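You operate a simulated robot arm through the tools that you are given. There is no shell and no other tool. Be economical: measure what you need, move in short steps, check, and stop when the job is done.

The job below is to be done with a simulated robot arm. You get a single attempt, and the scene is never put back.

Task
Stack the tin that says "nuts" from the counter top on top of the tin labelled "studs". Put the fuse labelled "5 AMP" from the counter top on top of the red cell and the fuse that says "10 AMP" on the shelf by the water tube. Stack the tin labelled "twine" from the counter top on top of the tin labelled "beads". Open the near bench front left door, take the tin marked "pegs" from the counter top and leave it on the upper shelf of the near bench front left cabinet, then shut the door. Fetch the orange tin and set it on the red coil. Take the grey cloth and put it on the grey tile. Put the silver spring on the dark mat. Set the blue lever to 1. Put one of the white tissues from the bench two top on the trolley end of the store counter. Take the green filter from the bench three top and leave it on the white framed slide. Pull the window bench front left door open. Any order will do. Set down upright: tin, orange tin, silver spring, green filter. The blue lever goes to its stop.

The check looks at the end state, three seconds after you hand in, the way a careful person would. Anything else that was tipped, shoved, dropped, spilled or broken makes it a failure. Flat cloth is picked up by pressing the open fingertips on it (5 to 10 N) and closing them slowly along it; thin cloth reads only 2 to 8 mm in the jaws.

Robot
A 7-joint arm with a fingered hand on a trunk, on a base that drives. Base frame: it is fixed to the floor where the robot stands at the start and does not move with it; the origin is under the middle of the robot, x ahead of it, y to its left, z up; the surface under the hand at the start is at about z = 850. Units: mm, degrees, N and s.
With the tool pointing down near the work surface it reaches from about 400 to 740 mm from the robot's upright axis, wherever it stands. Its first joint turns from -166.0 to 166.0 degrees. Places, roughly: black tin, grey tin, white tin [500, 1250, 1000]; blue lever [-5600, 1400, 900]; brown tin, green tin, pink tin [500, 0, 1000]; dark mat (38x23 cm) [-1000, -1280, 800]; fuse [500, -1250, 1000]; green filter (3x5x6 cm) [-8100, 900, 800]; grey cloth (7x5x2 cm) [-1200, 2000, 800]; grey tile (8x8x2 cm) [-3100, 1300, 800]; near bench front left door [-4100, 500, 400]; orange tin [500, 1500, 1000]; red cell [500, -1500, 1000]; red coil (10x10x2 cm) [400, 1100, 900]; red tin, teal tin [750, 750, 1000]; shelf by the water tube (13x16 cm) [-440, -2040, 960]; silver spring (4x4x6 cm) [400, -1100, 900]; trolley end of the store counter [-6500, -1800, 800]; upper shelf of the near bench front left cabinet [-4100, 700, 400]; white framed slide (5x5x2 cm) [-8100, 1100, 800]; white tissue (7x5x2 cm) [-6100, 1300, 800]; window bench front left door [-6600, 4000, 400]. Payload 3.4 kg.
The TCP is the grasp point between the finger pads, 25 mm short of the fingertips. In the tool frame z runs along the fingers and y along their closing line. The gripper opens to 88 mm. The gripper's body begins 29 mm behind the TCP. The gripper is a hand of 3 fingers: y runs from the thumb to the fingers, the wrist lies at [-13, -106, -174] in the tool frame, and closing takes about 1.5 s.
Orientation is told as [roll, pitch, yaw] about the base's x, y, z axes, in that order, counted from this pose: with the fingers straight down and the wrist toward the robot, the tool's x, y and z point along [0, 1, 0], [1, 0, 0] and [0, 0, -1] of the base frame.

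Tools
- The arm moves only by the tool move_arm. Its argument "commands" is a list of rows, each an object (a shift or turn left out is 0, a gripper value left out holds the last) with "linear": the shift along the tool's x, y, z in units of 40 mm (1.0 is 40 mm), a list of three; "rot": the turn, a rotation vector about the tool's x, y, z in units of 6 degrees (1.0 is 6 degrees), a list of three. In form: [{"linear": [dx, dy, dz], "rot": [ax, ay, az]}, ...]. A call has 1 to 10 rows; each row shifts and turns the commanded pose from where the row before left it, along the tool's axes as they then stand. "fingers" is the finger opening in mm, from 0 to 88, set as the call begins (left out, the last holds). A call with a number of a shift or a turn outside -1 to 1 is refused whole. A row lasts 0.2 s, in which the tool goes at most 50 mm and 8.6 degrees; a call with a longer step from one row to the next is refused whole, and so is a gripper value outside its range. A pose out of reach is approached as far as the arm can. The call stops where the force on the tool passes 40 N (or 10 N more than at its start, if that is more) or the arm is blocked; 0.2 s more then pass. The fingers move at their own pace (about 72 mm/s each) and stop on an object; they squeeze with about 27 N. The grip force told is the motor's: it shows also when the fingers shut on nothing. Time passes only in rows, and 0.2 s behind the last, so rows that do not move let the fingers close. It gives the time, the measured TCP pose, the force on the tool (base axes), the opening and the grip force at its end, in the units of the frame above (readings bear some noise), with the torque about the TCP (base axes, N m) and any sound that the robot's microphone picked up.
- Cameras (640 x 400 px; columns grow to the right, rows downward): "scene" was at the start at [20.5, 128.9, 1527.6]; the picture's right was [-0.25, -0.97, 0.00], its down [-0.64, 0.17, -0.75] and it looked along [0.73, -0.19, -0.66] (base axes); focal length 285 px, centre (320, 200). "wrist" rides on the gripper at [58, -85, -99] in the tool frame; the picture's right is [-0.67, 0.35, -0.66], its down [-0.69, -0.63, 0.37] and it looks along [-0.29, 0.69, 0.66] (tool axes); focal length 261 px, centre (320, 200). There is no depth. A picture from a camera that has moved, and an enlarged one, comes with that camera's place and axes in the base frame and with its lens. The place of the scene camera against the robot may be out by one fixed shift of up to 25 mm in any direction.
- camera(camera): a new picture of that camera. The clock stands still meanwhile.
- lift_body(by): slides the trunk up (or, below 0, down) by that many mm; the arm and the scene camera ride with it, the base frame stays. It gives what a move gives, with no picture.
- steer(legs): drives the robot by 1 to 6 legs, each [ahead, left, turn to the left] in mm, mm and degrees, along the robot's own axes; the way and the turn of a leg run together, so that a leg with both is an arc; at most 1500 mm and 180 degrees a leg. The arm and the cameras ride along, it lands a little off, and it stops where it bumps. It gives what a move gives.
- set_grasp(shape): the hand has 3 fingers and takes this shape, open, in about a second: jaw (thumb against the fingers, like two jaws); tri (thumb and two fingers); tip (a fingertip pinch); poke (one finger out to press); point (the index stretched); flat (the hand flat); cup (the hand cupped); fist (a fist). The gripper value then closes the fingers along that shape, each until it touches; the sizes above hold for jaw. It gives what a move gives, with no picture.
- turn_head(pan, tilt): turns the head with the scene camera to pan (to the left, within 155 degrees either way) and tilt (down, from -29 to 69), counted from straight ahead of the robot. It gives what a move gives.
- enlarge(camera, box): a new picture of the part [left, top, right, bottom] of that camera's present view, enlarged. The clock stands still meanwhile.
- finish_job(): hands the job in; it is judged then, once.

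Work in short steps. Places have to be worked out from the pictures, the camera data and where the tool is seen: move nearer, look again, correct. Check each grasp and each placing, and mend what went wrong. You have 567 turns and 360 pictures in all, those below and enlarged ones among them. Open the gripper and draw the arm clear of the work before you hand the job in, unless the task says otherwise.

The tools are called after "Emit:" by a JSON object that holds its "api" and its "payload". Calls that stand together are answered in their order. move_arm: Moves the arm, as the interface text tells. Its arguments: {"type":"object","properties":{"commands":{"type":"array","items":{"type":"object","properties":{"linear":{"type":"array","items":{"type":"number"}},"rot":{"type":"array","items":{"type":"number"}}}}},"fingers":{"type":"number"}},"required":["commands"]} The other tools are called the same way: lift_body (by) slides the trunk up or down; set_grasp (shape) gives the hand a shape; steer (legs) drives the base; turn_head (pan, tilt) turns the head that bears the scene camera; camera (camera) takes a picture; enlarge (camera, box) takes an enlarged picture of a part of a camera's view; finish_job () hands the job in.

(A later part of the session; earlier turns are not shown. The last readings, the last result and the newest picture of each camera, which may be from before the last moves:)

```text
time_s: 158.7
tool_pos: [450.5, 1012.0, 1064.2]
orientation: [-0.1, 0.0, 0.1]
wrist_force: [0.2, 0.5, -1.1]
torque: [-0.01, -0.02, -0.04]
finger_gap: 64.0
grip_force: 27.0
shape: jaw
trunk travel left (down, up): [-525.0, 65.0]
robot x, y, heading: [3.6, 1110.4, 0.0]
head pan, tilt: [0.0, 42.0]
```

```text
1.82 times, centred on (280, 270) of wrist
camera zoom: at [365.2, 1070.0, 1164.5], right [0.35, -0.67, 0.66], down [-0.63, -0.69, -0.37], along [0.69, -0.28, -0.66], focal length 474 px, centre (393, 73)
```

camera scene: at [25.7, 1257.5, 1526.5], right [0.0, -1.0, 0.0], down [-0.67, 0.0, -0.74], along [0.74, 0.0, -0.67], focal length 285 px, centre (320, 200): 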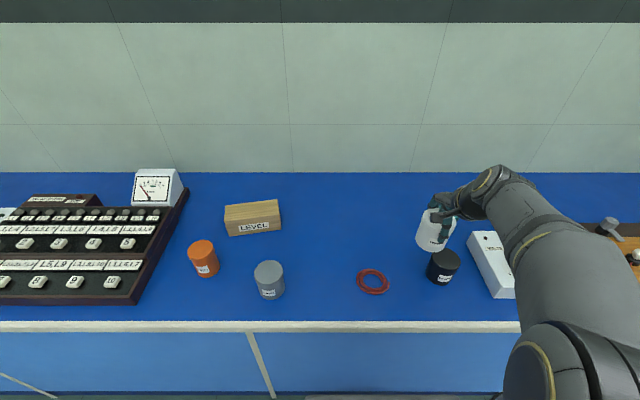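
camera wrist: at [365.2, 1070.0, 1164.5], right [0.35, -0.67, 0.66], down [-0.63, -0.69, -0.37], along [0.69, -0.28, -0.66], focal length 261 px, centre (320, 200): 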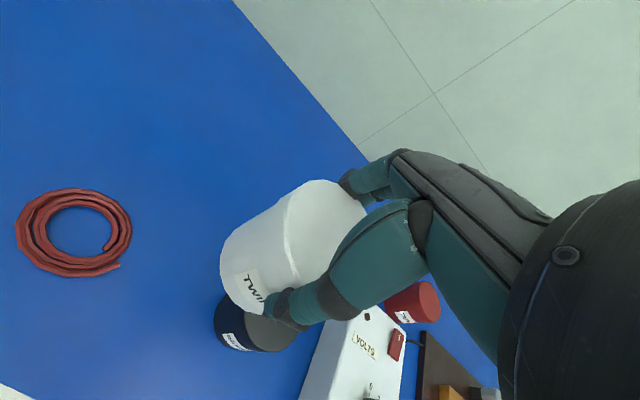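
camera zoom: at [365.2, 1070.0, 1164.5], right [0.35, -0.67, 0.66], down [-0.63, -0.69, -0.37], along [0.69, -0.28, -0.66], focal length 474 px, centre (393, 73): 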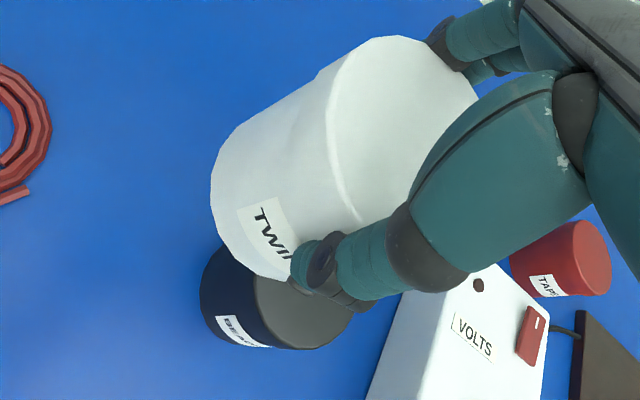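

Estimates of beads scatter around (449,950); I shift the hand to the right to see it unobstructed.

Emit:
{"api": "move_arm", "payload": {"commands": [{"linear": [-0.8, 0, -0.5]}, {"linear": [-0.9, 0, -0.4]}, {"linear": [-0.9, 0, -0.3]}, {"linear": [-0.9, 0, 0]}, {"linear": [0, 0, 0]}]}}

Emit:
{"api": "camera", "payload": {"camera": "wrist"}}

```text
time_s: 159.9
tool_pos: [451.4, 869.6, 1113.8]
orientation: [0.0, 0.0, 0.1]
wrist_force: [0.1, -0.2, -1.6]
torque: [-0.01, -0.02, 0.01]
finger_gap: 64.0
grip_force: 27.7
shape: jaw
trunk travel left (down, up): [-525.0, 65.0]
robot x, y, heading: [0.8, 1109.5, -0.2]
head pan, tilt: [0.0, 42.0]
```

```text
253 pictures are left
camera wrist: at [367.0, 927.8, 1213.2], right [0.35, -0.67, 0.66], down [-0.63, -0.69, -0.37], along [0.69, -0.28, -0.66], focal length 261 px, centre (320, 200)
```

wrist: 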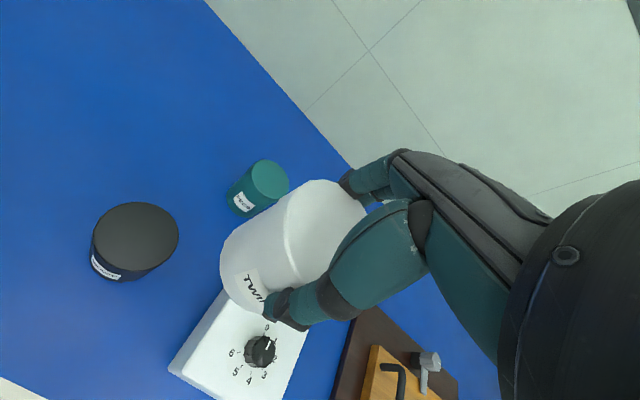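

Emit:
{"api": "enlarge", "payload": {"camera": "wrist", "box": [70, 150, 310, 300]}}

```text
2.67 times, centred on (190, 225) of wrist
camera zoom: at [367.0, 927.8, 1213.2], right [0.35, -0.67, 0.66], down [-0.63, -0.69, -0.37], along [0.69, -0.28, -0.66], focal length 695 px, centre (667, 133)
```

zoom: 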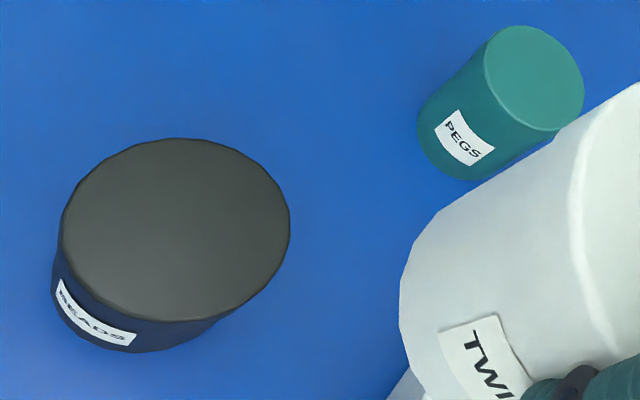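

Beads at (453,951.5), top ≈ 927. I centre the twine tin above it (TCP y 953) and lower to z≈1012.

Emit:
{"api": "move_arm", "payload": {"commands": [{"linear": [0.7, 0.05, 0]}, {"linear": [0.7, 0, 0]}, {"linear": [0.68, 0, 0.1]}, {"linear": [0, 0, 0.8]}, {"linear": [0, 0, 0.9]}, {"linear": [0, 0, 0.7]}, {"linear": [0, 0, 0]}]}}

Emit:
{"api": "camera", "payload": {"camera": "wrist"}}

Emit:
{"api": "enlarge", "payload": {"camera": "scene", "box": [400, 180, 520, 300]}}

```text
time_s: 161.5
tool_pos: [454.4, 954.6, 1014.6]
orientation: [-0.1, 0.1, -0.1]
wrist_force: [-0.6, -0.6, -0.7]
torque: [-0.01, 0.02, 0.02]
finger_gap: 63.4
grip_force: 27.1
shape: jaw
trunk travel left (down, up): [-525.0, 65.0]
robot x, y, heading: [1.5, 1105.8, 0.2]
head pan, tilt: [0.0, 42.0]
```

```text
251 pictures are left
camera wrist: at [369.3, 1012.4, 1113.8], right [0.35, -0.67, 0.66], down [-0.63, -0.69, -0.37], along [0.69, -0.28, -0.66], focal length 261 px, centre (320, 200)
```

wrist: 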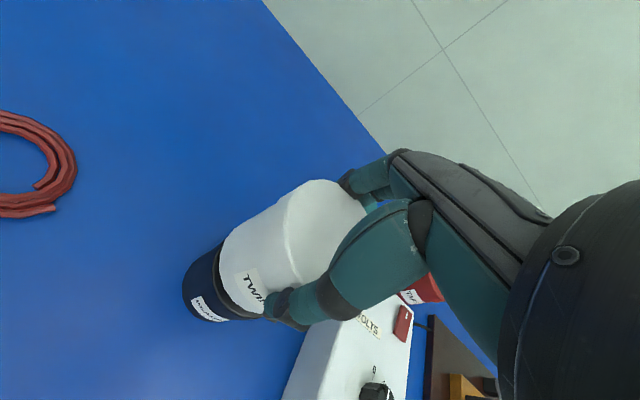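

```text
3.33 times, centred on (460, 240) of scene
camera zoom: at [25.7, 1257.5, 1526.5], right [0.0, -1.0, 0.0], down [-0.67, 0.0, -0.74], along [0.74, 0.0, -0.67], focal length 948 px, centre (-147, 67)
```

zoom: 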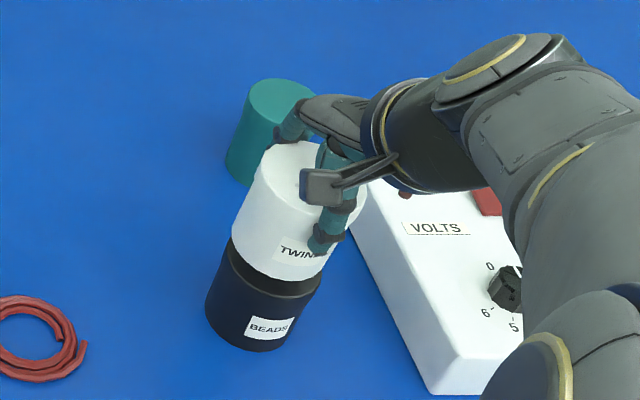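

Aligned. I lower in small steps.

Emit:
{"api": "move_arm", "payload": {"commands": [{"linear": [0, 0, 0.15]}, {"linear": [0, 0, 0.1]}, {"linear": [0, 0, 0.08]}, {"linear": [0, 0, 0]}]}}

Emit:
{"api": "move_arm", "payload": {"commands": [{"linear": [0, 0, 0.07]}, {"linear": [0, 0, 0.05]}, {"linear": [0, 0, 0]}]}}

```text
time_s: 162.5
tool_pos: [454.2, 953.2, 1001.9]
orientation: [0.0, 0.0, 0.0]
wrist_force: [-0.6, -0.1, -1.9]
torque: [-0.02, -0.03, 0.0]
finger_gap: 63.9
grip_force: 26.9
shape: jaw
trunk travel left (down, up): [-525.0, 65.0]
robot x, y, heading: [-0.8, 1110.4, -0.0]
head pan, tilt: [0.0, 42.0]
```

```text
time_s: 163.3
tool_pos: [454.4, 954.8, 997.5]
orientation: [0.0, -0.1, 0.1]
wrist_force: [-0.3, -0.5, -1.3]
torque: [-0.03, 0.0, 0.0]
finger_gap: 63.9
grip_force: 26.7
shape: jaw
trunk travel left (down, up): [-525.0, 65.0]
robot x, y, heading: [4.8, 1109.0, -0.0]
head pan, tilt: [0.0, 42.0]
```

Emit:
{"api": "move_arm", "payload": {"commands": [{"linear": [0, 0, 0.06]}, {"linear": [0, 0, 0.05]}, {"linear": [0, 0, 0]}]}}

Emit:
{"api": "move_arm", "payload": {"commands": [{"linear": [0, 0, 0.04]}, {"linear": [0, 0, 0]}]}}

```text
time_s: 164.1
tool_pos: [453.3, 955.9, 992.0]
orientation: [0.0, -0.1, 0.1]
wrist_force: [-0.2, -0.5, -1.8]
torque: [0.0, -0.01, 0.0]
finger_gap: 63.5
grip_force: 27.1
shape: jaw
trunk travel left (down, up): [-525.0, 65.0]
robot x, y, heading: [2.3, 1103.8, 0.0]
head pan, tilt: [0.0, 42.0]
```

```text
time_s: 164.7
tool_pos: [453.1, 953.8, 992.1]
orientation: [-0.1, 0.1, 0.2]
wrist_force: [0.2, 1.0, 1.7]
torque: [-0.01, 0.04, 0.01]
finger_gap: 63.7
grip_force: 26.9
shape: jaw
trunk travel left (down, up): [-525.0, 65.0]
robot x, y, heading: [3.3, 1105.0, -0.2]
head pan, tilt: [0.0, 42.0]
```

Light contact. One more millimetre, then release.

Emit:
{"api": "move_arm", "payload": {"commands": [{"linear": [0, 0, 0.03]}, {"linear": [0, 0, 0]}]}}

Emit:
{"api": "move_arm", "payload": {"commands": [{"linear": [0, 0, 0]}, {"linear": [0, 0, 0]}, {"linear": [0, 0, 0]}, {"linear": [0, 0, 0]}, {"linear": [0, 0, 0]}, {"linear": [0, 0, 0]}], "fingers": 88}}

Emit:
{"api": "move_arm", "payload": {"commands": [{"linear": [0, 0, -0.2]}, {"linear": [0, 0, -0.3]}, {"linear": [0, 0, 0]}]}}

Emit:
{"api": "camera", "payload": {"camera": "wrist"}}

```text
time_s: 165.3
tool_pos: [453.5, 954.9, 991.0]
orientation: [0.1, -0.1, 0.1]
wrist_force: [0.0, 0.1, 8.1]
torque: [-0.08, 0.23, -0.01]
finger_gap: 63.7
grip_force: 27.1
shape: jaw
trunk travel left (down, up): [-525.0, 65.0]
robot x, y, heading: [2.0, 1102.0, 0.1]
head pan, tilt: [0.0, 42.0]
```

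```text
time_s: 166.7
tool_pos: [454.0, 954.5, 989.8]
orientation: [0.1, -0.1, 0.1]
wrist_force: [0.1, 0.4, 0.4]
torque: [0.02, -0.03, 0.01]
finger_gap: 87.6
grip_force: 0.1
shape: jaw
trunk travel left (down, up): [-525.0, 65.0]
robot x, y, heading: [5.3, 1109.1, 0.1]
head pan, tilt: [0.0, 42.0]
```

```text
time_s: 167.5
tool_pos: [453.5, 954.5, 1010.1]
orientation: [-0.1, 0.1, 0.2]
wrist_force: [-0.1, -0.2, 0.9]
torque: [-0.01, 0.0, 0.01]
finger_gap: 87.9
grip_force: 0.0
shape: jaw
trunk travel left (down, up): [-525.0, 65.0]
robot x, y, heading: [1.6, 1113.8, 0.1]
head pan, tilt: [0.0, 42.0]
```

```text
249 pictures are left
camera wrist: at [368.4, 1012.3, 1109.6], right [0.35, -0.67, 0.66], down [-0.63, -0.69, -0.37], along [0.69, -0.28, -0.66], focal length 261 px, centre (320, 200)
```

wrist: 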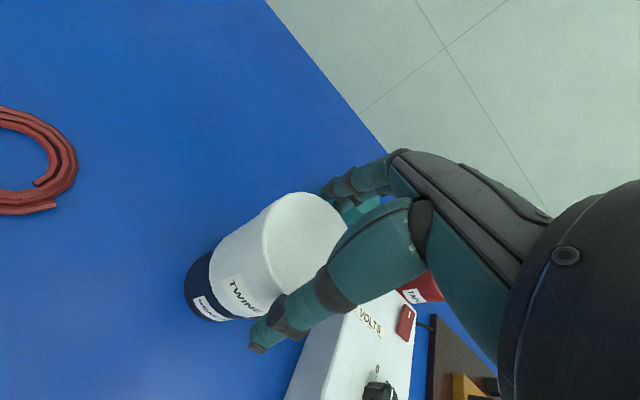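

Twine stays on beads. I raise straight up.

Emit:
{"api": "move_arm", "payload": {"commands": [{"linear": [0, 0, -0.4]}, {"linear": [0, 0, -0.6]}, {"linear": [0, 0, -0.8]}, {"linear": [0, 0, -0.9]}, {"linear": [0, 0, -0.9]}, {"linear": [0, 0, 0]}]}}

Emit:
{"api": "camera", "payload": {"camera": "scene"}}

Emit:
{"api": "camera", "payload": {"camera": "wrist"}}

```text
time_s: 168.9
tool_pos: [453.6, 957.0, 1156.0]
orientation: [-0.1, 0.0, 0.1]
wrist_force: [-0.1, 0.2, -1.6]
torque: [0.01, 0.02, 0.01]
finger_gap: 87.8
grip_force: 0.0
shape: jaw
trunk travel left (down, up): [-525.0, 65.0]
robot x, y, heading: [7.3, 1106.5, -0.1]
head pan, tilt: [0.0, 42.0]
```

```text
248 pictures are left
camera scene: at [25.5, 1257.6, 1526.5], right [0.0, -1.0, 0.0], down [-0.67, 0.0, -0.74], along [0.74, 0.0, -0.67], focal length 285 px, centre (320, 200)
```

scene: 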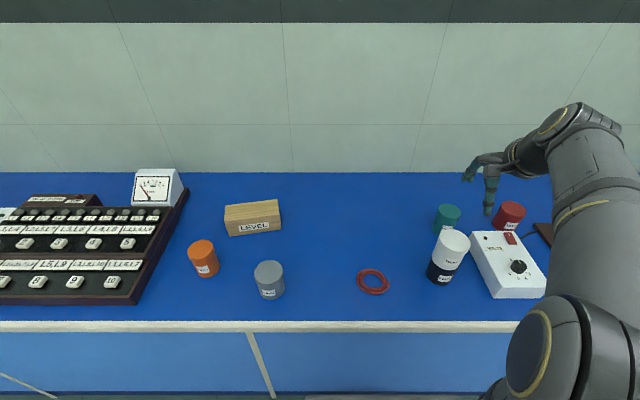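

```text
247 pictures are left
camera wrist: at [369.3, 1013.1, 1254.9], right [0.35, -0.67, 0.66], down [-0.63, -0.69, -0.37], along [0.69, -0.28, -0.66], focal length 261 px, centre (320, 200)
```

wrist: 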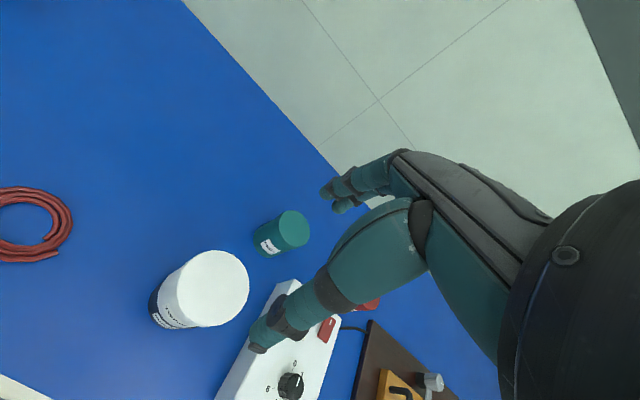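

Next the orange tin onto the red coil: I drive left 260 mm so both are within reach, and move the hand leftward.

Emit:
{"api": "steer", "payload": {"legs": [[0, 260, 0]]}}

Emit:
{"api": "move_arm", "payload": {"commands": [{"linear": [0.9, 0, -0.2]}, {"linear": [0.9, 0, 0]}, {"linear": [0.9, 0, 0]}, {"linear": [0.9, 0, 0]}, {"linear": [0.9, 0, 0]}, {"linear": [0.9, 0, 0]}, {"linear": [0.9, 0, 0]}, {"linear": [0.9, 0, 0]}, {"linear": [0.5, 0, 0]}, {"linear": [0, 0, 0]}]}}

Emit:
{"api": "camera", "payload": {"camera": "wrist"}}

Emit:
{"api": "camera", "payload": {"camera": "scene"}}

```text
time_s: 170.7
tool_pos: [453.9, 1209.7, 1155.1]
orientation: [0.0, 0.0, -0.3]
wrist_force: [0.4, 0.3, -0.3]
torque: [0.0, -0.04, -0.04]
finger_gap: 87.5
grip_force: 0.1
shape: jaw
trunk travel left (down, up): [-525.0, 65.0]
robot x, y, heading: [4.1, 1363.7, -0.2]
head pan, tilt: [0.0, 42.0]
```

```text
time_s: 172.9
tool_pos: [455.9, 1516.5, 1163.0]
orientation: [0.0, 0.0, -0.3]
wrist_force: [0.6, 0.6, -0.2]
torque: [-0.02, 0.0, 0.03]
finger_gap: 88.0
grip_force: 0.0
shape: jaw
trunk travel left (down, up): [-525.0, 65.0]
robot x, y, heading: [5.1, 1361.8, -0.5]
head pan, tilt: [0.0, 42.0]
```

```text
246 pictures are left
camera wrist: at [371.2, 1575.2, 1262.7], right [0.34, -0.67, 0.66], down [-0.63, -0.68, -0.37], along [0.69, -0.29, -0.66], focal length 261 px, centre (320, 200)
```

wrist: 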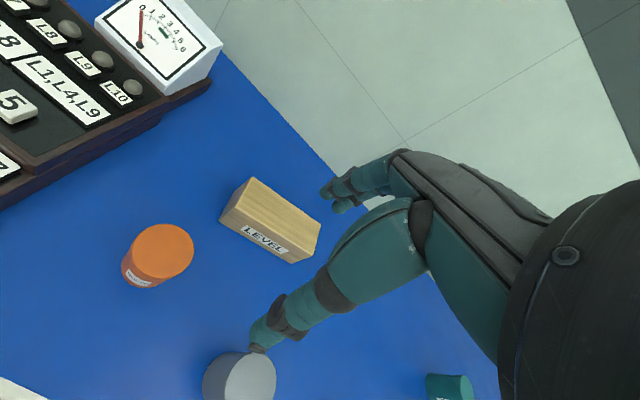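

```text
245 pictures are left
camera scene: at [27.1, 1514.0, 1526.5], right [-0.01, -1.0, 0.0], down [-0.67, 0.0, -0.74], along [0.74, 0.0, -0.67], focal length 285 px, centre (320, 200)
```

scene: 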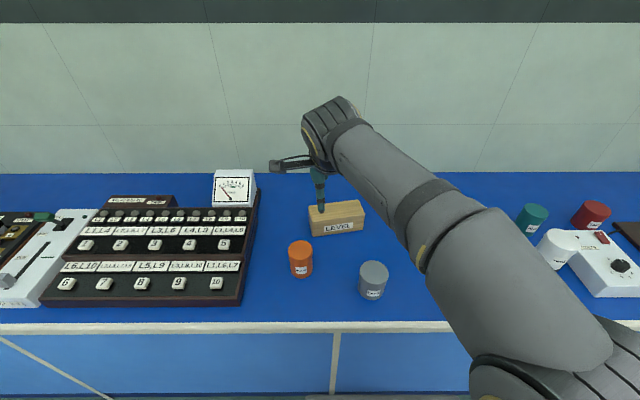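

Orange tin at (480,1568). I move above it at z≈1010.

Emit:
{"api": "move_arm", "payload": {"commands": [{"linear": [0.33, 0.15, 0.7]}, {"linear": [0.33, 0.15, 0.8]}, {"linear": [0.33, 0.15, 0.8]}, {"linear": [0.33, 0.15, 0.8]}, {"linear": [0, 0, 0.7]}, {"linear": [0, 0, 0]}]}}

Emit:
{"api": "camera", "payload": {"camera": "wrist"}}

```text
time_s: 174.3
tool_pos: [480.7, 1569.7, 1011.7]
orientation: [-0.1, 0.0, -0.3]
wrist_force: [0.4, -0.4, 0.6]
torque: [-0.01, 0.01, -0.04]
finger_gap: 87.7
grip_force: 0.1
shape: jaw
trunk travel left (down, up): [-525.0, 65.0]
robot x, y, heading: [2.6, 1359.7, -0.5]
head pan, tilt: [0.0, 42.0]
```

```text
244 pictures are left
camera wrist: at [395.2, 1628.4, 1110.4], right [0.35, -0.67, 0.66], down [-0.63, -0.68, -0.37], along [0.69, -0.29, -0.66], focal length 261 px, centre (320, 200)
```

wrist: 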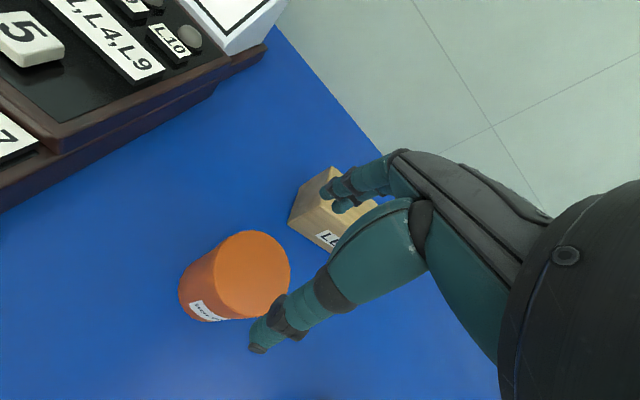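

Aligned. I descend to z≈915 and grip.

Emit:
{"api": "move_arm", "payload": {"commands": [{"linear": [-0.02, -0.03, 0.7]}, {"linear": [0, 0, 0.8]}, {"linear": [0, 0, 0.6]}, {"linear": [0, 0, 0.3]}, {"linear": [0, 0, 0]}]}}

Emit:
{"api": "camera", "payload": {"camera": "wrist"}}

Emit:
{"api": "move_arm", "payload": {"commands": [{"linear": [0, 0, 0]}, {"linear": [0, 0, 0]}, {"linear": [0, 0, 0]}, {"linear": [0, 0, 0]}, {"linear": [0, 0, 0]}, {"linear": [0, 0, 0]}, {"linear": [0, 0, 0]}], "fingers": 0}}

```text
time_s: 175.5
tool_pos: [479.2, 1569.0, 916.0]
orientation: [0.1, 0.0, -0.3]
wrist_force: [0.2, 0.1, 0.9]
torque: [0.01, 0.01, -0.02]
finger_gap: 88.0
grip_force: 0.0
shape: jaw
trunk travel left (down, up): [-525.0, 65.0]
robot x, y, heading: [3.8, 1365.1, -0.4]
head pan, tilt: [0.0, 42.0]
```

```text
243 pictures are left
camera wrist: at [394.5, 1627.7, 1015.0], right [0.34, -0.67, 0.66], down [-0.63, -0.68, -0.37], along [0.69, -0.29, -0.66], focal length 261 px, centre (320, 200)
```

wrist: 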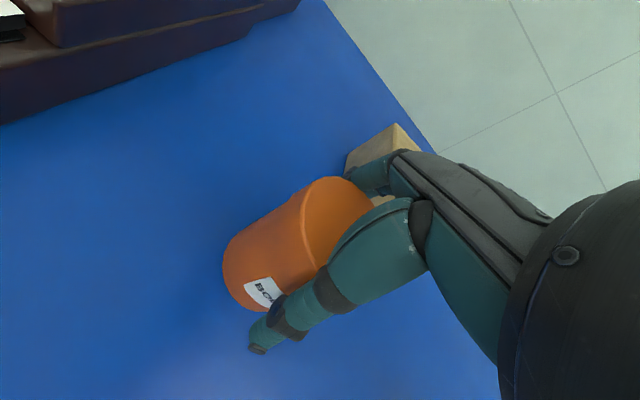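

```text
time_s: 177.1
tool_pos: [479.7, 1569.9, 916.2]
orientation: [0.0, 0.1, -0.4]
wrist_force: [1.1, -0.2, 0.4]
torque: [-0.04, -0.17, -0.02]
finger_gap: 60.2
grip_force: 27.0
shape: jaw
trunk travel left (down, up): [-525.0, 65.0]
robot x, y, heading: [1.9, 1362.7, -0.2]
head pan, tilt: [0.0, 42.0]
```

Gripped. I lift and move right toward the coil, stopping short to measure it.

Emit:
{"api": "move_arm", "payload": {"commands": [{"linear": [0, 0, -0.7]}, {"linear": [0, 0, -0.9]}, {"linear": [0, 0, -1]}, {"linear": [0, 0, -1]}, {"linear": [-0.9, 0, -0.5]}, {"linear": [-1, 0, 0]}, {"linear": [-1, -0.1, 0]}, {"linear": [-1, -0.1, 0]}, {"linear": [-1, -0.1, 0]}, {"linear": [0, 0, 0]}]}}

Emit:
{"api": "move_arm", "payload": {"commands": [{"linear": [-1, -0.2, 0]}, {"linear": [-1, -0.2, 0]}, {"linear": [-1, -0.2, 0]}, {"linear": [-0.6, -0.2, 0]}, {"linear": [0, 0, 0]}]}}

Emit:
{"api": "camera", "payload": {"camera": "wrist"}}

Emit:
{"api": "camera", "payload": {"camera": "scene"}}

```text
time_s: 179.3
tool_pos: [468.2, 1373.0, 1080.5]
orientation: [0.1, 0.0, -0.4]
wrist_force: [-1.1, 0.5, -1.5]
torque: [0.0, 0.02, 0.01]
finger_gap: 59.2
grip_force: 26.8
shape: jaw
trunk travel left (down, up): [-525.0, 65.0]
robot x, y, heading: [6.0, 1363.8, -0.5]
head pan, tilt: [0.0, 42.0]
```

```text
time_s: 180.5
tool_pos: [435.4, 1228.9, 1079.8]
orientation: [0.0, 0.0, -0.3]
wrist_force: [0.2, 0.0, -0.5]
torque: [0.0, -0.01, 0.01]
finger_gap: 59.5
grip_force: 27.4
shape: jaw
trunk travel left (down, up): [-525.0, 65.0]
robot x, y, heading: [3.1, 1363.2, -0.6]
head pan, tilt: [0.0, 42.0]
```

```text
242 pictures are left
camera wrist: at [350.8, 1286.9, 1178.4], right [0.35, -0.67, 0.66], down [-0.63, -0.68, -0.37], along [0.69, -0.29, -0.66], focal length 261 px, centre (320, 200)
```

wrist: 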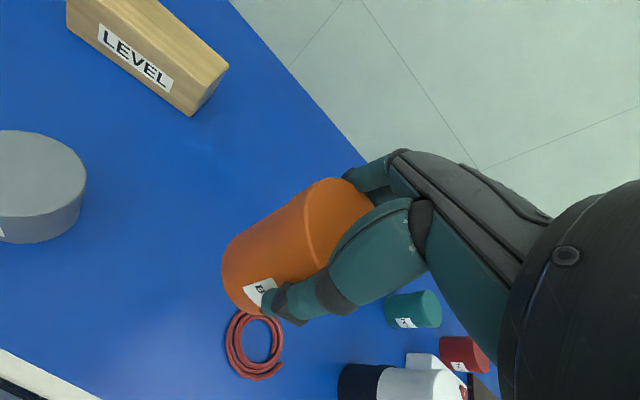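

```text
241 pictures are left
camera scene: at [27.2, 1514.0, 1526.5], right [-0.01, -1.0, 0.0], down [-0.67, 0.0, -0.74], along [0.74, 0.0, -0.67], focal length 285 px, centre (320, 200)
```

scene: 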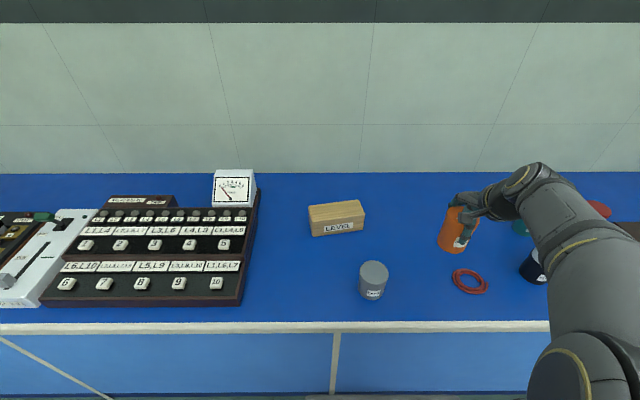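

Coil centre ≈ (430,1132) (two views agree). I move above it and lower to z≈955.

Emit:
{"api": "move_arm", "payload": {"commands": [{"linear": [-0.8, -0.05, 0]}, {"linear": [-0.8, -0.05, 0]}, {"linear": [-0.8, -0.04, 0.3]}, {"linear": [0, 0, 0.9]}, {"linear": [0, 0, 0.9]}, {"linear": [0, 0, 0.9]}, {"linear": [0, 0, 0]}]}}

Emit:
{"api": "camera", "payload": {"camera": "wrist"}}

Emit:
{"api": "enlarge", "payload": {"camera": "scene", "box": [420, 180, 560, 310]}}

```text
time_s: 182.1
tool_pos: [426.7, 1135.5, 957.5]
orientation: [0.0, 0.1, -0.3]
wrist_force: [0.3, 0.8, -0.7]
torque: [0.01, 0.03, -0.03]
finger_gap: 59.2
grip_force: 27.0
shape: jaw
trunk travel left (down, up): [-525.0, 65.0]
robot x, y, heading: [2.4, 1366.0, -0.2]
head pan, tilt: [0.0, 42.0]
```

```text
240 pictures are left
camera wrist: at [341.7, 1193.0, 1057.7], right [0.35, -0.67, 0.66], down [-0.63, -0.68, -0.37], along [0.69, -0.29, -0.66], focal length 261 px, centre (320, 200)
```

wrist: 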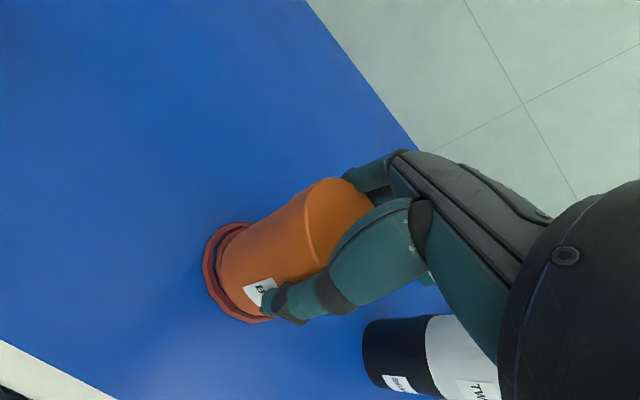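

```text
3.08 times, centred on (490, 245) of scene
camera zoom: at [27.3, 1514.0, 1526.5], right [-0.01, -1.0, 0.0], down [-0.67, 0.0, -0.74], along [0.74, 0.0, -0.67], focal length 876 px, centre (-203, 62)
```

zoom: 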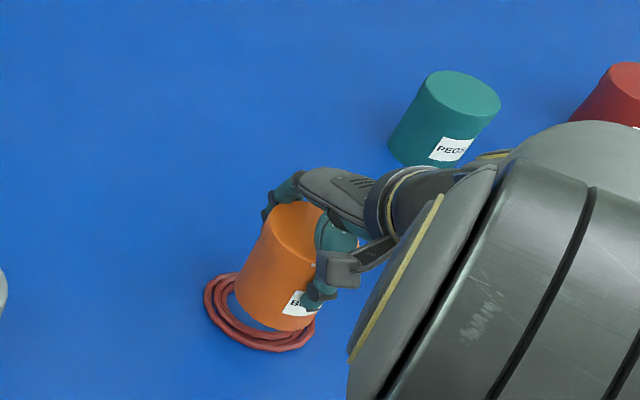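

I correct by (+3,−2.5) and lower in steps.

Emit:
{"api": "move_arm", "payload": {"commands": [{"linear": [-0.06, 0.08, 0.25]}, {"linear": [0, 0, 0.2]}, {"linear": [0, 0, 0.1]}, {"linear": [0, 0, 0]}]}}

Emit:
{"api": "move_arm", "payload": {"commands": [{"linear": [0, 0, 0.06]}, {"linear": [0, 0, 0.06]}, {"linear": [0, 0, 0]}]}}

```text
time_s: 183.1
tool_pos: [430.7, 1131.5, 938.0]
orientation: [0.0, 0.1, -0.3]
wrist_force: [0.5, 0.6, -1.9]
torque: [0.02, 0.03, -0.01]
finger_gap: 59.3
grip_force: 27.1
shape: jaw
trunk travel left (down, up): [-525.0, 65.0]
robot x, y, heading: [5.7, 1360.6, -0.2]
head pan, tilt: [0.0, 42.0]
```

```text
time_s: 183.9
tool_pos: [430.7, 1131.3, 933.2]
orientation: [0.0, 0.0, -0.3]
wrist_force: [0.2, 0.7, -1.0]
torque: [0.02, -0.02, 0.0]
finger_gap: 59.1
grip_force: 27.9
shape: jaw
trunk travel left (down, up): [-525.0, 65.0]
robot x, y, heading: [9.6, 1365.9, -0.4]
head pan, tilt: [0.0, 42.0]
```

Emit:
{"api": "move_arm", "payload": {"commands": [{"linear": [0, 0, 0.06]}, {"linear": [0, 0, 0.05]}, {"linear": [0, 0, 0]}]}}

Emit:
{"api": "enlarge", "payload": {"camera": "wrist", "box": [170, 160, 330, 350]}}

```text
time_s: 184.7
tool_pos: [430.1, 1130.7, 928.5]
orientation: [0.0, 0.2, -0.4]
wrist_force: [-1.0, 0.4, -1.3]
torque: [-0.01, 0.01, 0.0]
finger_gap: 59.3
grip_force: 26.9
shape: jaw
trunk travel left (down, up): [-525.0, 65.0]
robot x, y, heading: [4.0, 1367.8, -0.2]
head pan, tilt: [0.0, 42.0]
```

```text
2.11 times, centred on (250, 255) of wrist
camera zoom: at [345.4, 1189.1, 1027.6], right [0.35, -0.67, 0.66], down [-0.63, -0.68, -0.37], along [0.69, -0.29, -0.66], focal length 549 px, centre (467, 84)
```

zoom: 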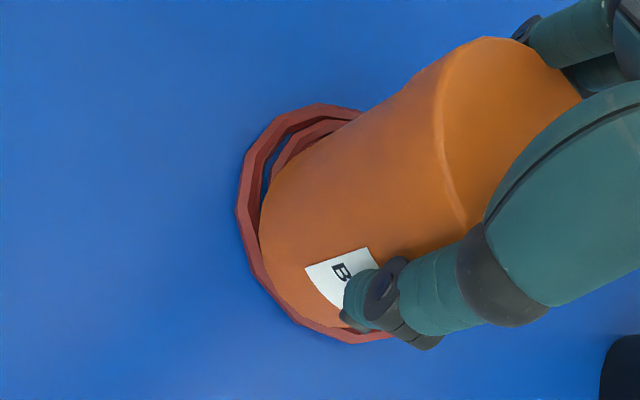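

Tin sits slightly toward −y; I shift +2.5 mm and continue down.

Emit:
{"api": "move_arm", "payload": {"commands": [{"linear": [0.07, 0, 0.04]}, {"linear": [0, 0, 0.05]}, {"linear": [0, 0, 0]}]}}

Emit:
{"api": "move_arm", "payload": {"commands": [{"linear": [0, 0, 0.05]}, {"linear": [0, 0, 0]}]}}

```text
time_s: 185.5
tool_pos: [430.9, 1134.1, 927.3]
orientation: [-0.1, 0.0, -0.3]
wrist_force: [-1.2, -0.6, 10.2]
torque: [-0.05, -0.25, -0.02]
finger_gap: 58.9
grip_force: 27.2
shape: jaw
trunk travel left (down, up): [-525.0, 65.0]
robot x, y, heading: [5.3, 1361.5, -0.5]
head pan, tilt: [0.0, 42.0]
```

```text
time_s: 186.1
tool_pos: [428.5, 1134.8, 924.5]
orientation: [-0.1, -0.2, -0.3]
wrist_force: [-1.0, -0.3, 23.9]
torque: [-0.09, -0.5, -0.01]
finger_gap: 57.3
grip_force: 26.9
shape: jaw
trunk travel left (down, up): [-525.0, 65.0]
robot x, y, heading: [0.9, 1365.7, -0.1]
head pan, tilt: [0.0, 42.0]
```

Firm contact (24 N). I ease up 2 mm and open.

Emit:
{"api": "move_arm", "payload": {"commands": [{"linear": [0, 0, -0.06]}, {"linear": [0, 0, 0]}]}}

Emit:
{"api": "move_arm", "payload": {"commands": [{"linear": [0, 0, 0]}, {"linear": [0, 0, 0]}, {"linear": [0, 0, 0]}, {"linear": [0, 0, 0]}, {"linear": [0, 0, 0]}, {"linear": [0, 0, 0]}], "fingers": 88}}

Emit:
{"api": "move_arm", "payload": {"commands": [{"linear": [0, 0, -0.2]}, {"linear": [0, 0, -0.3]}, {"linear": [0, 0, 0]}]}}

Emit:
{"api": "camera", "payload": {"camera": "wrist"}}

```text
time_s: 186.7
tool_pos: [429.8, 1134.0, 925.0]
orientation: [0.1, 0.1, -0.3]
wrist_force: [0.0, -1.2, 14.1]
torque: [-0.14, -0.46, 0.01]
finger_gap: 57.8
grip_force: 26.6
shape: jaw
trunk travel left (down, up): [-525.0, 65.0]
robot x, y, heading: [0.9, 1364.7, -0.2]
head pan, tilt: [0.0, 42.0]
```

```text
time_s: 188.1
tool_pos: [430.3, 1133.9, 924.2]
orientation: [0.0, 0.1, -0.2]
wrist_force: [-0.5, 0.2, 1.9]
torque: [0.0, 0.03, 0.0]
finger_gap: 88.0
grip_force: 0.1
shape: jaw
trunk travel left (down, up): [-525.0, 65.0]
robot x, y, heading: [5.0, 1365.1, -0.5]
head pan, tilt: [0.0, 42.0]
```

```text
time_s: 188.9
tool_pos: [430.4, 1135.3, 944.8]
orientation: [-0.1, 0.0, -0.3]
wrist_force: [0.3, -0.3, 0.6]
torque: [0.02, -0.01, -0.01]
finger_gap: 87.9
grip_force: 0.1
shape: jaw
trunk travel left (down, up): [-525.0, 65.0]
robot x, y, heading: [7.8, 1363.2, -0.3]
head pan, tilt: [0.0, 42.0]
```

```text
237 pictures are left
camera wrist: at [345.1, 1193.1, 1044.3], right [0.35, -0.67, 0.66], down [-0.63, -0.68, -0.37], along [0.69, -0.29, -0.66], focal length 261 px, centre (320, 200)
```

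wrist: 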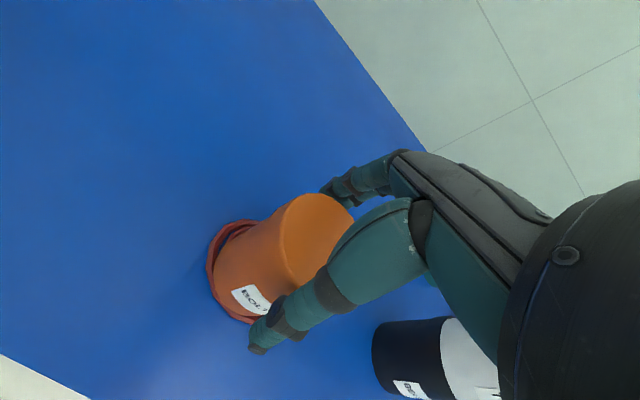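

I raise clear and inspect.

Emit:
{"api": "move_arm", "payload": {"commands": [{"linear": [0, 0, -0.4]}, {"linear": [0, 0, -0.6]}, {"linear": [0, 0, -0.8]}, {"linear": [0, 0, -0.9]}, {"linear": [0, 0, -0.9]}, {"linear": [0, 0, -0.9]}, {"linear": [0, 0, 0]}]}}

Emit:
{"api": "enlarge", "payload": {"camera": "scene", "box": [420, 180, 560, 310]}}

Emit:
{"api": "camera", "payload": {"camera": "wrist"}}

```text
time_s: 190.5
tool_pos: [428.3, 1132.1, 1123.7]
orientation: [0.1, 0.0, -0.4]
wrist_force: [-0.8, -0.7, -0.7]
torque: [0.04, 0.0, 0.01]
finger_gap: 88.2
grip_force: 0.0
shape: jaw
trunk travel left (down, up): [-525.0, 65.0]
robot x, y, heading: [2.2, 1361.4, -0.3]
head pan, tilt: [0.0, 42.0]
```

```text
3.08 times, centred on (490, 245) of scene
camera zoom: at [27.1, 1514.0, 1526.5], right [-0.01, -1.0, 0.0], down [-0.67, 0.0, -0.74], along [0.74, 0.0, -0.67], focal length 876 px, centre (-203, 62)
```

zoom: 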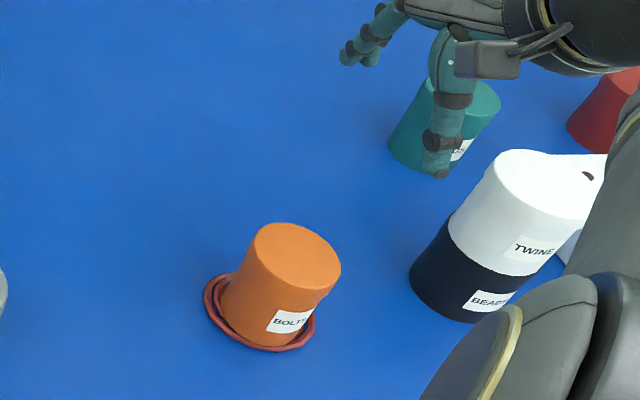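

```text
235 pictures are left
camera wrist: at [343.9, 1190.2, 1223.1], right [0.35, -0.67, 0.66], down [-0.63, -0.68, -0.37], along [0.69, -0.29, -0.66], focal length 261 px, centre (320, 200)
```

wrist: 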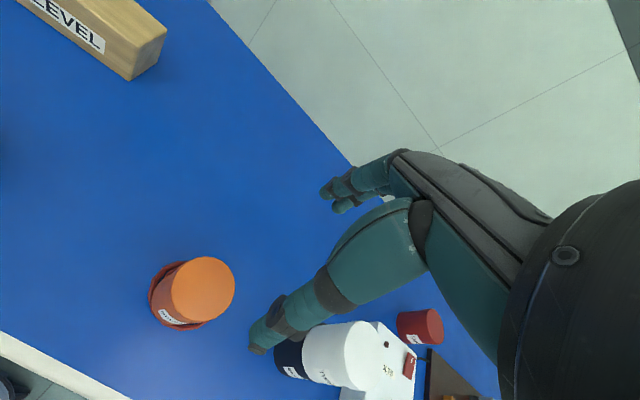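

Orange tin is on the coil. Next the grey cloth: I centre the hand, back off, turn around and drive to the small table.

Emit:
{"api": "move_arm", "payload": {"commands": [{"linear": [0.9, 0, -0.6]}, {"linear": [0.9, 0, -0.6]}, {"linear": [0.9, 0, 0]}, {"linear": [0.9, 0, 0]}, {"linear": [0.9, 0, 0]}, {"linear": [0.9, 0, 0]}, {"linear": [0, 0, 0]}]}}

Emit:
{"api": "steer", "payload": {"legs": [[-350, 0, 0], [0, 0, 179.9], [0, -600, 0], [200, 0, 0]]}}

Emit:
{"api": "turn_head", "payload": {"pan": 0, "tilt": 42}}

Emit:
{"api": "camera", "payload": {"camera": "scene"}}

```text
time_s: 192.1
tool_pos: [431.4, 1350.4, 1170.3]
orientation: [0.0, 0.0, -0.3]
wrist_force: [0.5, -1.0, 0.1]
torque: [0.02, -0.01, -0.02]
finger_gap: 88.0
grip_force: 0.0
shape: jaw
trunk travel left (down, up): [-525.0, 65.0]
robot x, y, heading: [4.2, 1366.2, -0.3]
head pan, tilt: [0.0, 42.0]
```

```text
time_s: 205.9
tool_pos: [-970.3, 1982.8, 1169.6]
orientation: [0.0, 0.0, 178.9]
wrist_force: [0.1, -0.2, -0.3]
torque: [0.02, -0.03, 0.01]
finger_gap: 88.2
grip_force: 0.1
shape: jaw
trunk travel left (down, up): [-525.0, 65.0]
robot x, y, heading: [-539.0, 1961.0, 178.8]
head pan, tilt: [0.0, 42.0]
```

```text
time_s: 206.5
tool_pos: [-970.5, 1982.6, 1170.6]
orientation: [0.1, 0.0, 178.9]
wrist_force: [0.2, 0.3, -0.6]
torque: [0.02, 0.0, 0.03]
finger_gap: 87.8
grip_force: 0.0
shape: jaw
trunk travel left (down, up): [-525.0, 65.0]
robot x, y, heading: [-540.9, 1962.6, 178.6]
head pan, tilt: [0.0, 42.0]
```

```text
234 pictures are left
camera scene: at [-568.4, 1797.1, 1526.5], right [0.02, 1.0, 0.0], down [0.67, -0.01, -0.74], along [-0.74, 0.01, -0.67], focal length 285 px, centre (320, 200)
```

scene: 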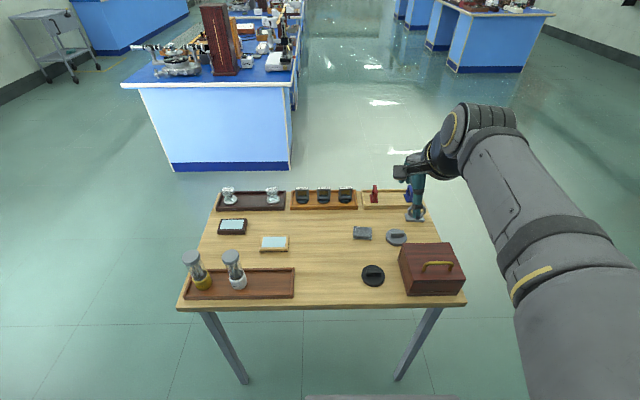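

Emit:
{"api": "enlarge", "payload": {"camera": "scene", "box": [330, 200, 450, 300]}}

Emit:
{"api": "camera", "payload": {"camera": "wrist"}}

```text
4.00 times, centred on (390, 250) of scene
camera zoom: at [-568.4, 1797.1, 1526.5], right [0.02, 1.0, 0.0], down [0.67, -0.01, -0.74], along [-0.74, 0.01, -0.67], focal length 1138 px, centre (40, 0)
```

zoom: 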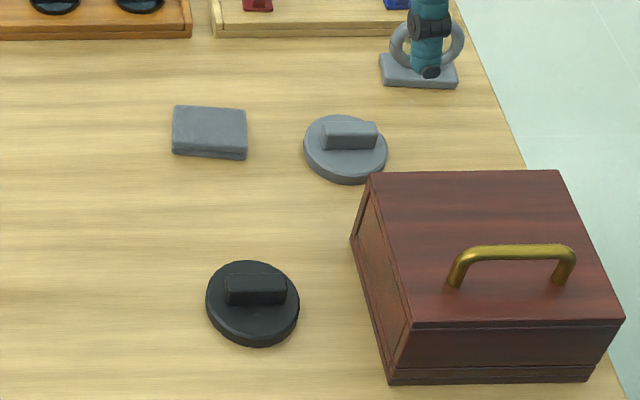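

```text
232 pictures are left
camera wrist: at [-885.8, 1922.9, 1270.3], right [-0.34, 0.68, 0.66], down [0.64, 0.67, -0.37], along [-0.69, 0.3, -0.66], focal length 261 px, centre (320, 200)
```

wrist: 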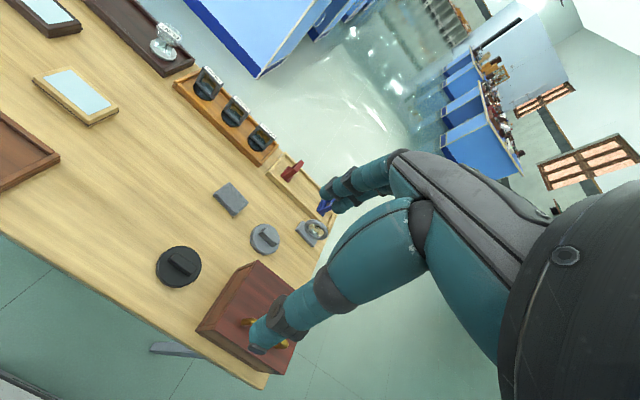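

The grey cloth lies near (-1193,1955). I bring the hand above it for a closer look.

Emit:
{"api": "move_arm", "payload": {"commands": [{"linear": [0.1, 0.7, 0.6]}, {"linear": [0.1, 0.7, 0.7]}, {"linear": [0.1, 0.7, 0.7]}, {"linear": [0.1, 0.7, 0.7]}, {"linear": [0.1, 0.7, 0.7]}, {"linear": [0.1, 0.7, 0.7]}, {"linear": [0.06, 0.3, 0]}, {"linear": [0, 0, 0]}], "fingers": 60}}

Emit:
{"api": "camera", "payload": {"camera": "wrist"}}

Emit:
{"api": "enlarge", "payload": {"camera": "scene", "box": [330, 180, 450, 300]}}

```text
time_s: 208.3
tool_pos: [-1150.3, 1962.1, 1004.9]
orientation: [0.0, 0.0, 178.9]
wrist_force: [0.6, -0.1, -0.5]
torque: [0.01, 0.02, 0.01]
finger_gap: 60.4
grip_force: 0.1
shape: jaw
trunk travel left (down, up): [-525.0, 65.0]
robot x, y, heading: [-540.2, 1967.0, 179.0]
head pan, tilt: [0.0, 42.0]
```

```text
231 pictures are left
camera wrist: at [-1066.5, 1901.4, 1103.8], right [-0.34, 0.68, 0.66], down [0.64, 0.67, -0.37], along [-0.69, 0.3, -0.66], focal length 261 px, centre (320, 200)
```

wrist: 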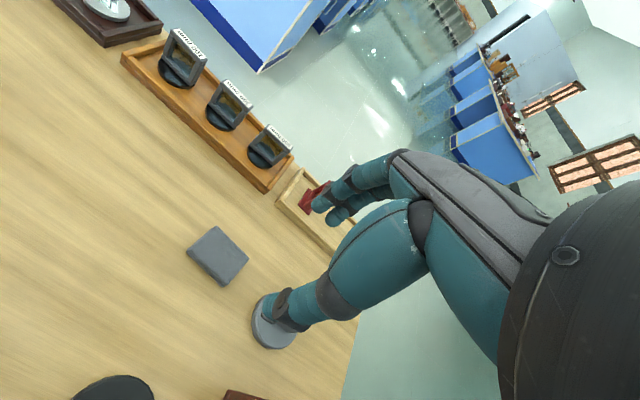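

```text
3.33 times, centred on (390, 240) of scene
camera zoom: at [-568.3, 1797.0, 1526.5], right [0.02, 1.0, 0.0], down [0.67, -0.01, -0.74], along [-0.74, 0.01, -0.67], focal length 948 px, centre (87, 67)
```

zoom: 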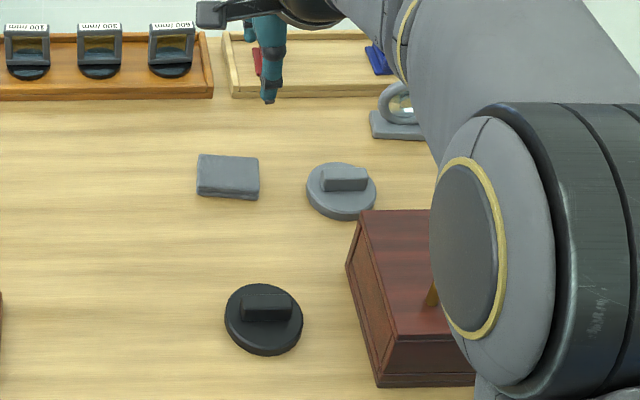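

Cloth centre ≈ (-1198,1957), about 46 (x) by 58 (y) mm. I go above it with a 36 mm opening at z≈860.

Emit:
{"api": "move_arm", "payload": {"commands": [{"linear": [0.08, 0.6, 0.4]}, {"linear": [0.07, 0.6, 0.6]}, {"linear": [0, 0, 0.9]}, {"linear": [0, 0, 0.9]}, {"linear": [0, 0, 0.8]}, {"linear": [0, 0, 0]}], "fingers": 36}}

Emit:
{"api": "camera", "payload": {"camera": "wrist"}}

Emit:
{"api": "enlarge", "payload": {"camera": "scene", "box": [330, 180, 450, 300]}}

```text
time_s: 209.7
tool_pos: [-1197.4, 1953.3, 861.7]
orientation: [-0.1, 0.0, 178.9]
wrist_force: [0.1, -0.5, -0.2]
torque: [-0.03, 0.0, -0.02]
finger_gap: 36.4
grip_force: 0.1
shape: jaw
trunk travel left (down, up): [-525.0, 65.0]
robot x, y, heading: [-538.2, 1965.0, 178.9]
head pan, tilt: [0.0, 42.0]
```

```text
229 pictures are left
camera wrist: at [-1113.8, 1893.1, 961.1], right [-0.34, 0.68, 0.66], down [0.64, 0.67, -0.37], along [-0.69, 0.3, -0.66], focal length 261 px, centre (320, 200)
```

wrist: 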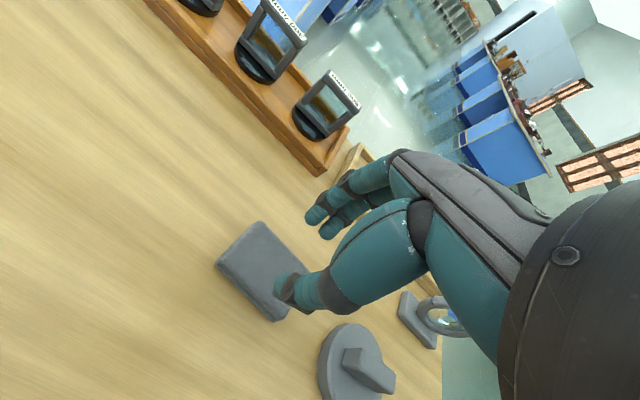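

```text
3.33 times, centred on (390, 240) of scene
camera zoom: at [-568.5, 1797.1, 1526.5], right [0.02, 1.0, 0.0], down [0.67, -0.01, -0.74], along [-0.74, 0.01, -0.67], focal length 948 px, centre (87, 67)
```

zoom: 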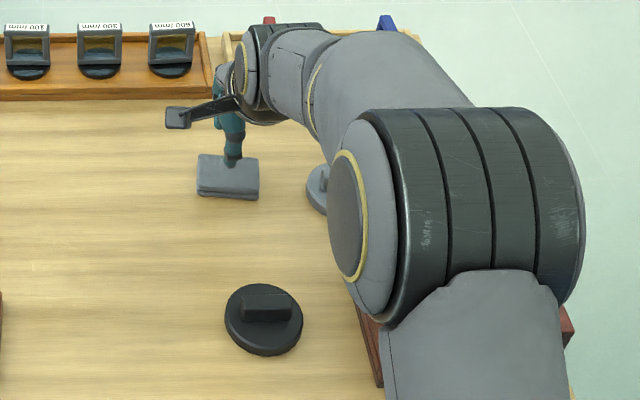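

Centered well. I descend to touch: first 22 mm, then small steps.

Emit:
{"api": "move_arm", "payload": {"commands": [{"linear": [0, 0, 0.3]}, {"linear": [0, 0, 0.25]}, {"linear": [0, 0, 0.1]}, {"linear": [0, 0, 0]}]}}

Emit:
{"api": "move_arm", "payload": {"commands": [{"linear": [0, 0, 0.08]}, {"linear": [0, 0, 0]}]}}

Emit:
{"api": "move_arm", "payload": {"commands": [{"linear": [0, 0, 0.08]}, {"linear": [0, 0, 0]}]}}

```text
time_s: 210.7
tool_pos: [-1197.9, 1954.3, 836.9]
orientation: [-0.1, 0.0, 178.9]
wrist_force: [1.0, -0.9, -0.4]
torque: [-0.01, -0.01, -0.01]
finger_gap: 36.4
grip_force: 0.0
shape: jaw
trunk travel left (down, up): [-525.0, 65.0]
robot x, y, heading: [-541.3, 1961.4, 178.6]
head pan, tilt: [0.0, 42.0]
```

```text
time_s: 211.3
tool_pos: [-1197.6, 1954.4, 833.0]
orientation: [0.0, 0.0, 178.9]
wrist_force: [0.5, -1.0, 0.5]
torque: [-0.02, -0.03, 0.0]
finger_gap: 36.3
grip_force: 0.0
shape: jaw
trunk travel left (down, up): [-525.0, 65.0]
robot x, y, heading: [-539.5, 1959.3, 179.2]
head pan, tilt: [0.0, 42.0]
```

```text
time_s: 211.9
tool_pos: [-1197.3, 1953.8, 829.0]
orientation: [0.0, 0.0, 178.9]
wrist_force: [-0.2, 0.1, -0.4]
torque: [0.0, -0.01, 0.02]
finger_gap: 36.5
grip_force: 0.1
shape: jaw
trunk travel left (down, up): [-525.0, 65.0]
robot x, y, heading: [-539.0, 1966.0, 178.9]
head pan, tilt: [0.0, 42.0]
```

Emit:
{"api": "move_arm", "payload": {"commands": [{"linear": [0, 0, 0.08]}, {"linear": [0, 0, 0]}]}}

Emit:
{"api": "camera", "payload": {"camera": "wrist"}}

```text
time_s: 212.5
tool_pos: [-1198.0, 1952.8, 826.9]
orientation: [0.0, 0.0, 179.0]
wrist_force: [0.1, -0.7, -0.1]
torque: [-0.01, 0.03, -0.01]
finger_gap: 36.5
grip_force: 0.1
shape: jaw
trunk travel left (down, up): [-525.0, 65.0]
robot x, y, heading: [-539.4, 1961.6, 179.1]
head pan, tilt: [0.0, 42.0]
```

```text
227 pictures are left
camera wrist: at [-1114.4, 1894.3, 926.3], right [-0.34, 0.68, 0.66], down [0.64, 0.67, -0.37], along [-0.69, 0.3, -0.66], focal length 261 px, centre (320, 200)
```

wrist: 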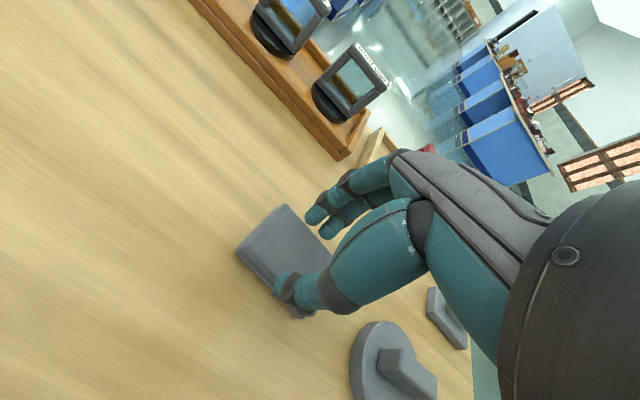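

Not touching yet; continue in 3 mm steps.

Emit:
{"api": "move_arm", "payload": {"commands": [{"linear": [0, 0, 0.08]}, {"linear": [0, 0, 0]}]}}

Emit:
{"api": "move_arm", "payload": {"commands": [{"linear": [0, 0, 0.08]}, {"linear": [0, 0, 0]}]}}

Emit:
{"api": "move_arm", "payload": {"commands": [{"linear": [0, 0, 0.06]}, {"linear": [0, 0, 0]}]}}

```text
time_s: 213.1
tool_pos: [-1197.8, 1955.1, 824.4]
orientation: [0.0, 0.0, 178.9]
wrist_force: [0.3, 0.2, -0.5]
torque: [-0.02, 0.01, 0.01]
finger_gap: 36.2
grip_force: 0.0
shape: jaw
trunk travel left (down, up): [-525.0, 65.0]
robot x, y, heading: [-543.6, 1965.1, 179.0]
head pan, tilt: [0.0, 42.0]
```

```text
time_s: 213.7
tool_pos: [-1198.2, 1954.7, 822.5]
orientation: [0.0, -0.1, 178.9]
wrist_force: [-0.7, 0.8, 6.6]
torque: [-0.06, 0.2, 0.03]
finger_gap: 36.6
grip_force: 0.1
shape: jaw
trunk travel left (down, up): [-525.0, 65.0]
robot x, y, heading: [-543.1, 1962.4, 179.1]
head pan, tilt: [0.0, 42.0]
```

```text
time_s: 214.3
tool_pos: [-1198.1, 1954.7, 821.7]
orientation: [0.1, -0.3, 178.9]
wrist_force: [-1.7, 0.3, 18.3]
torque: [-0.02, 0.5, -0.01]
finger_gap: 37.7
grip_force: 0.0
shape: jaw
trunk travel left (down, up): [-525.0, 65.0]
robot x, y, heading: [-540.2, 1964.2, 178.8]
head pan, tilt: [0.0, 42.0]
```

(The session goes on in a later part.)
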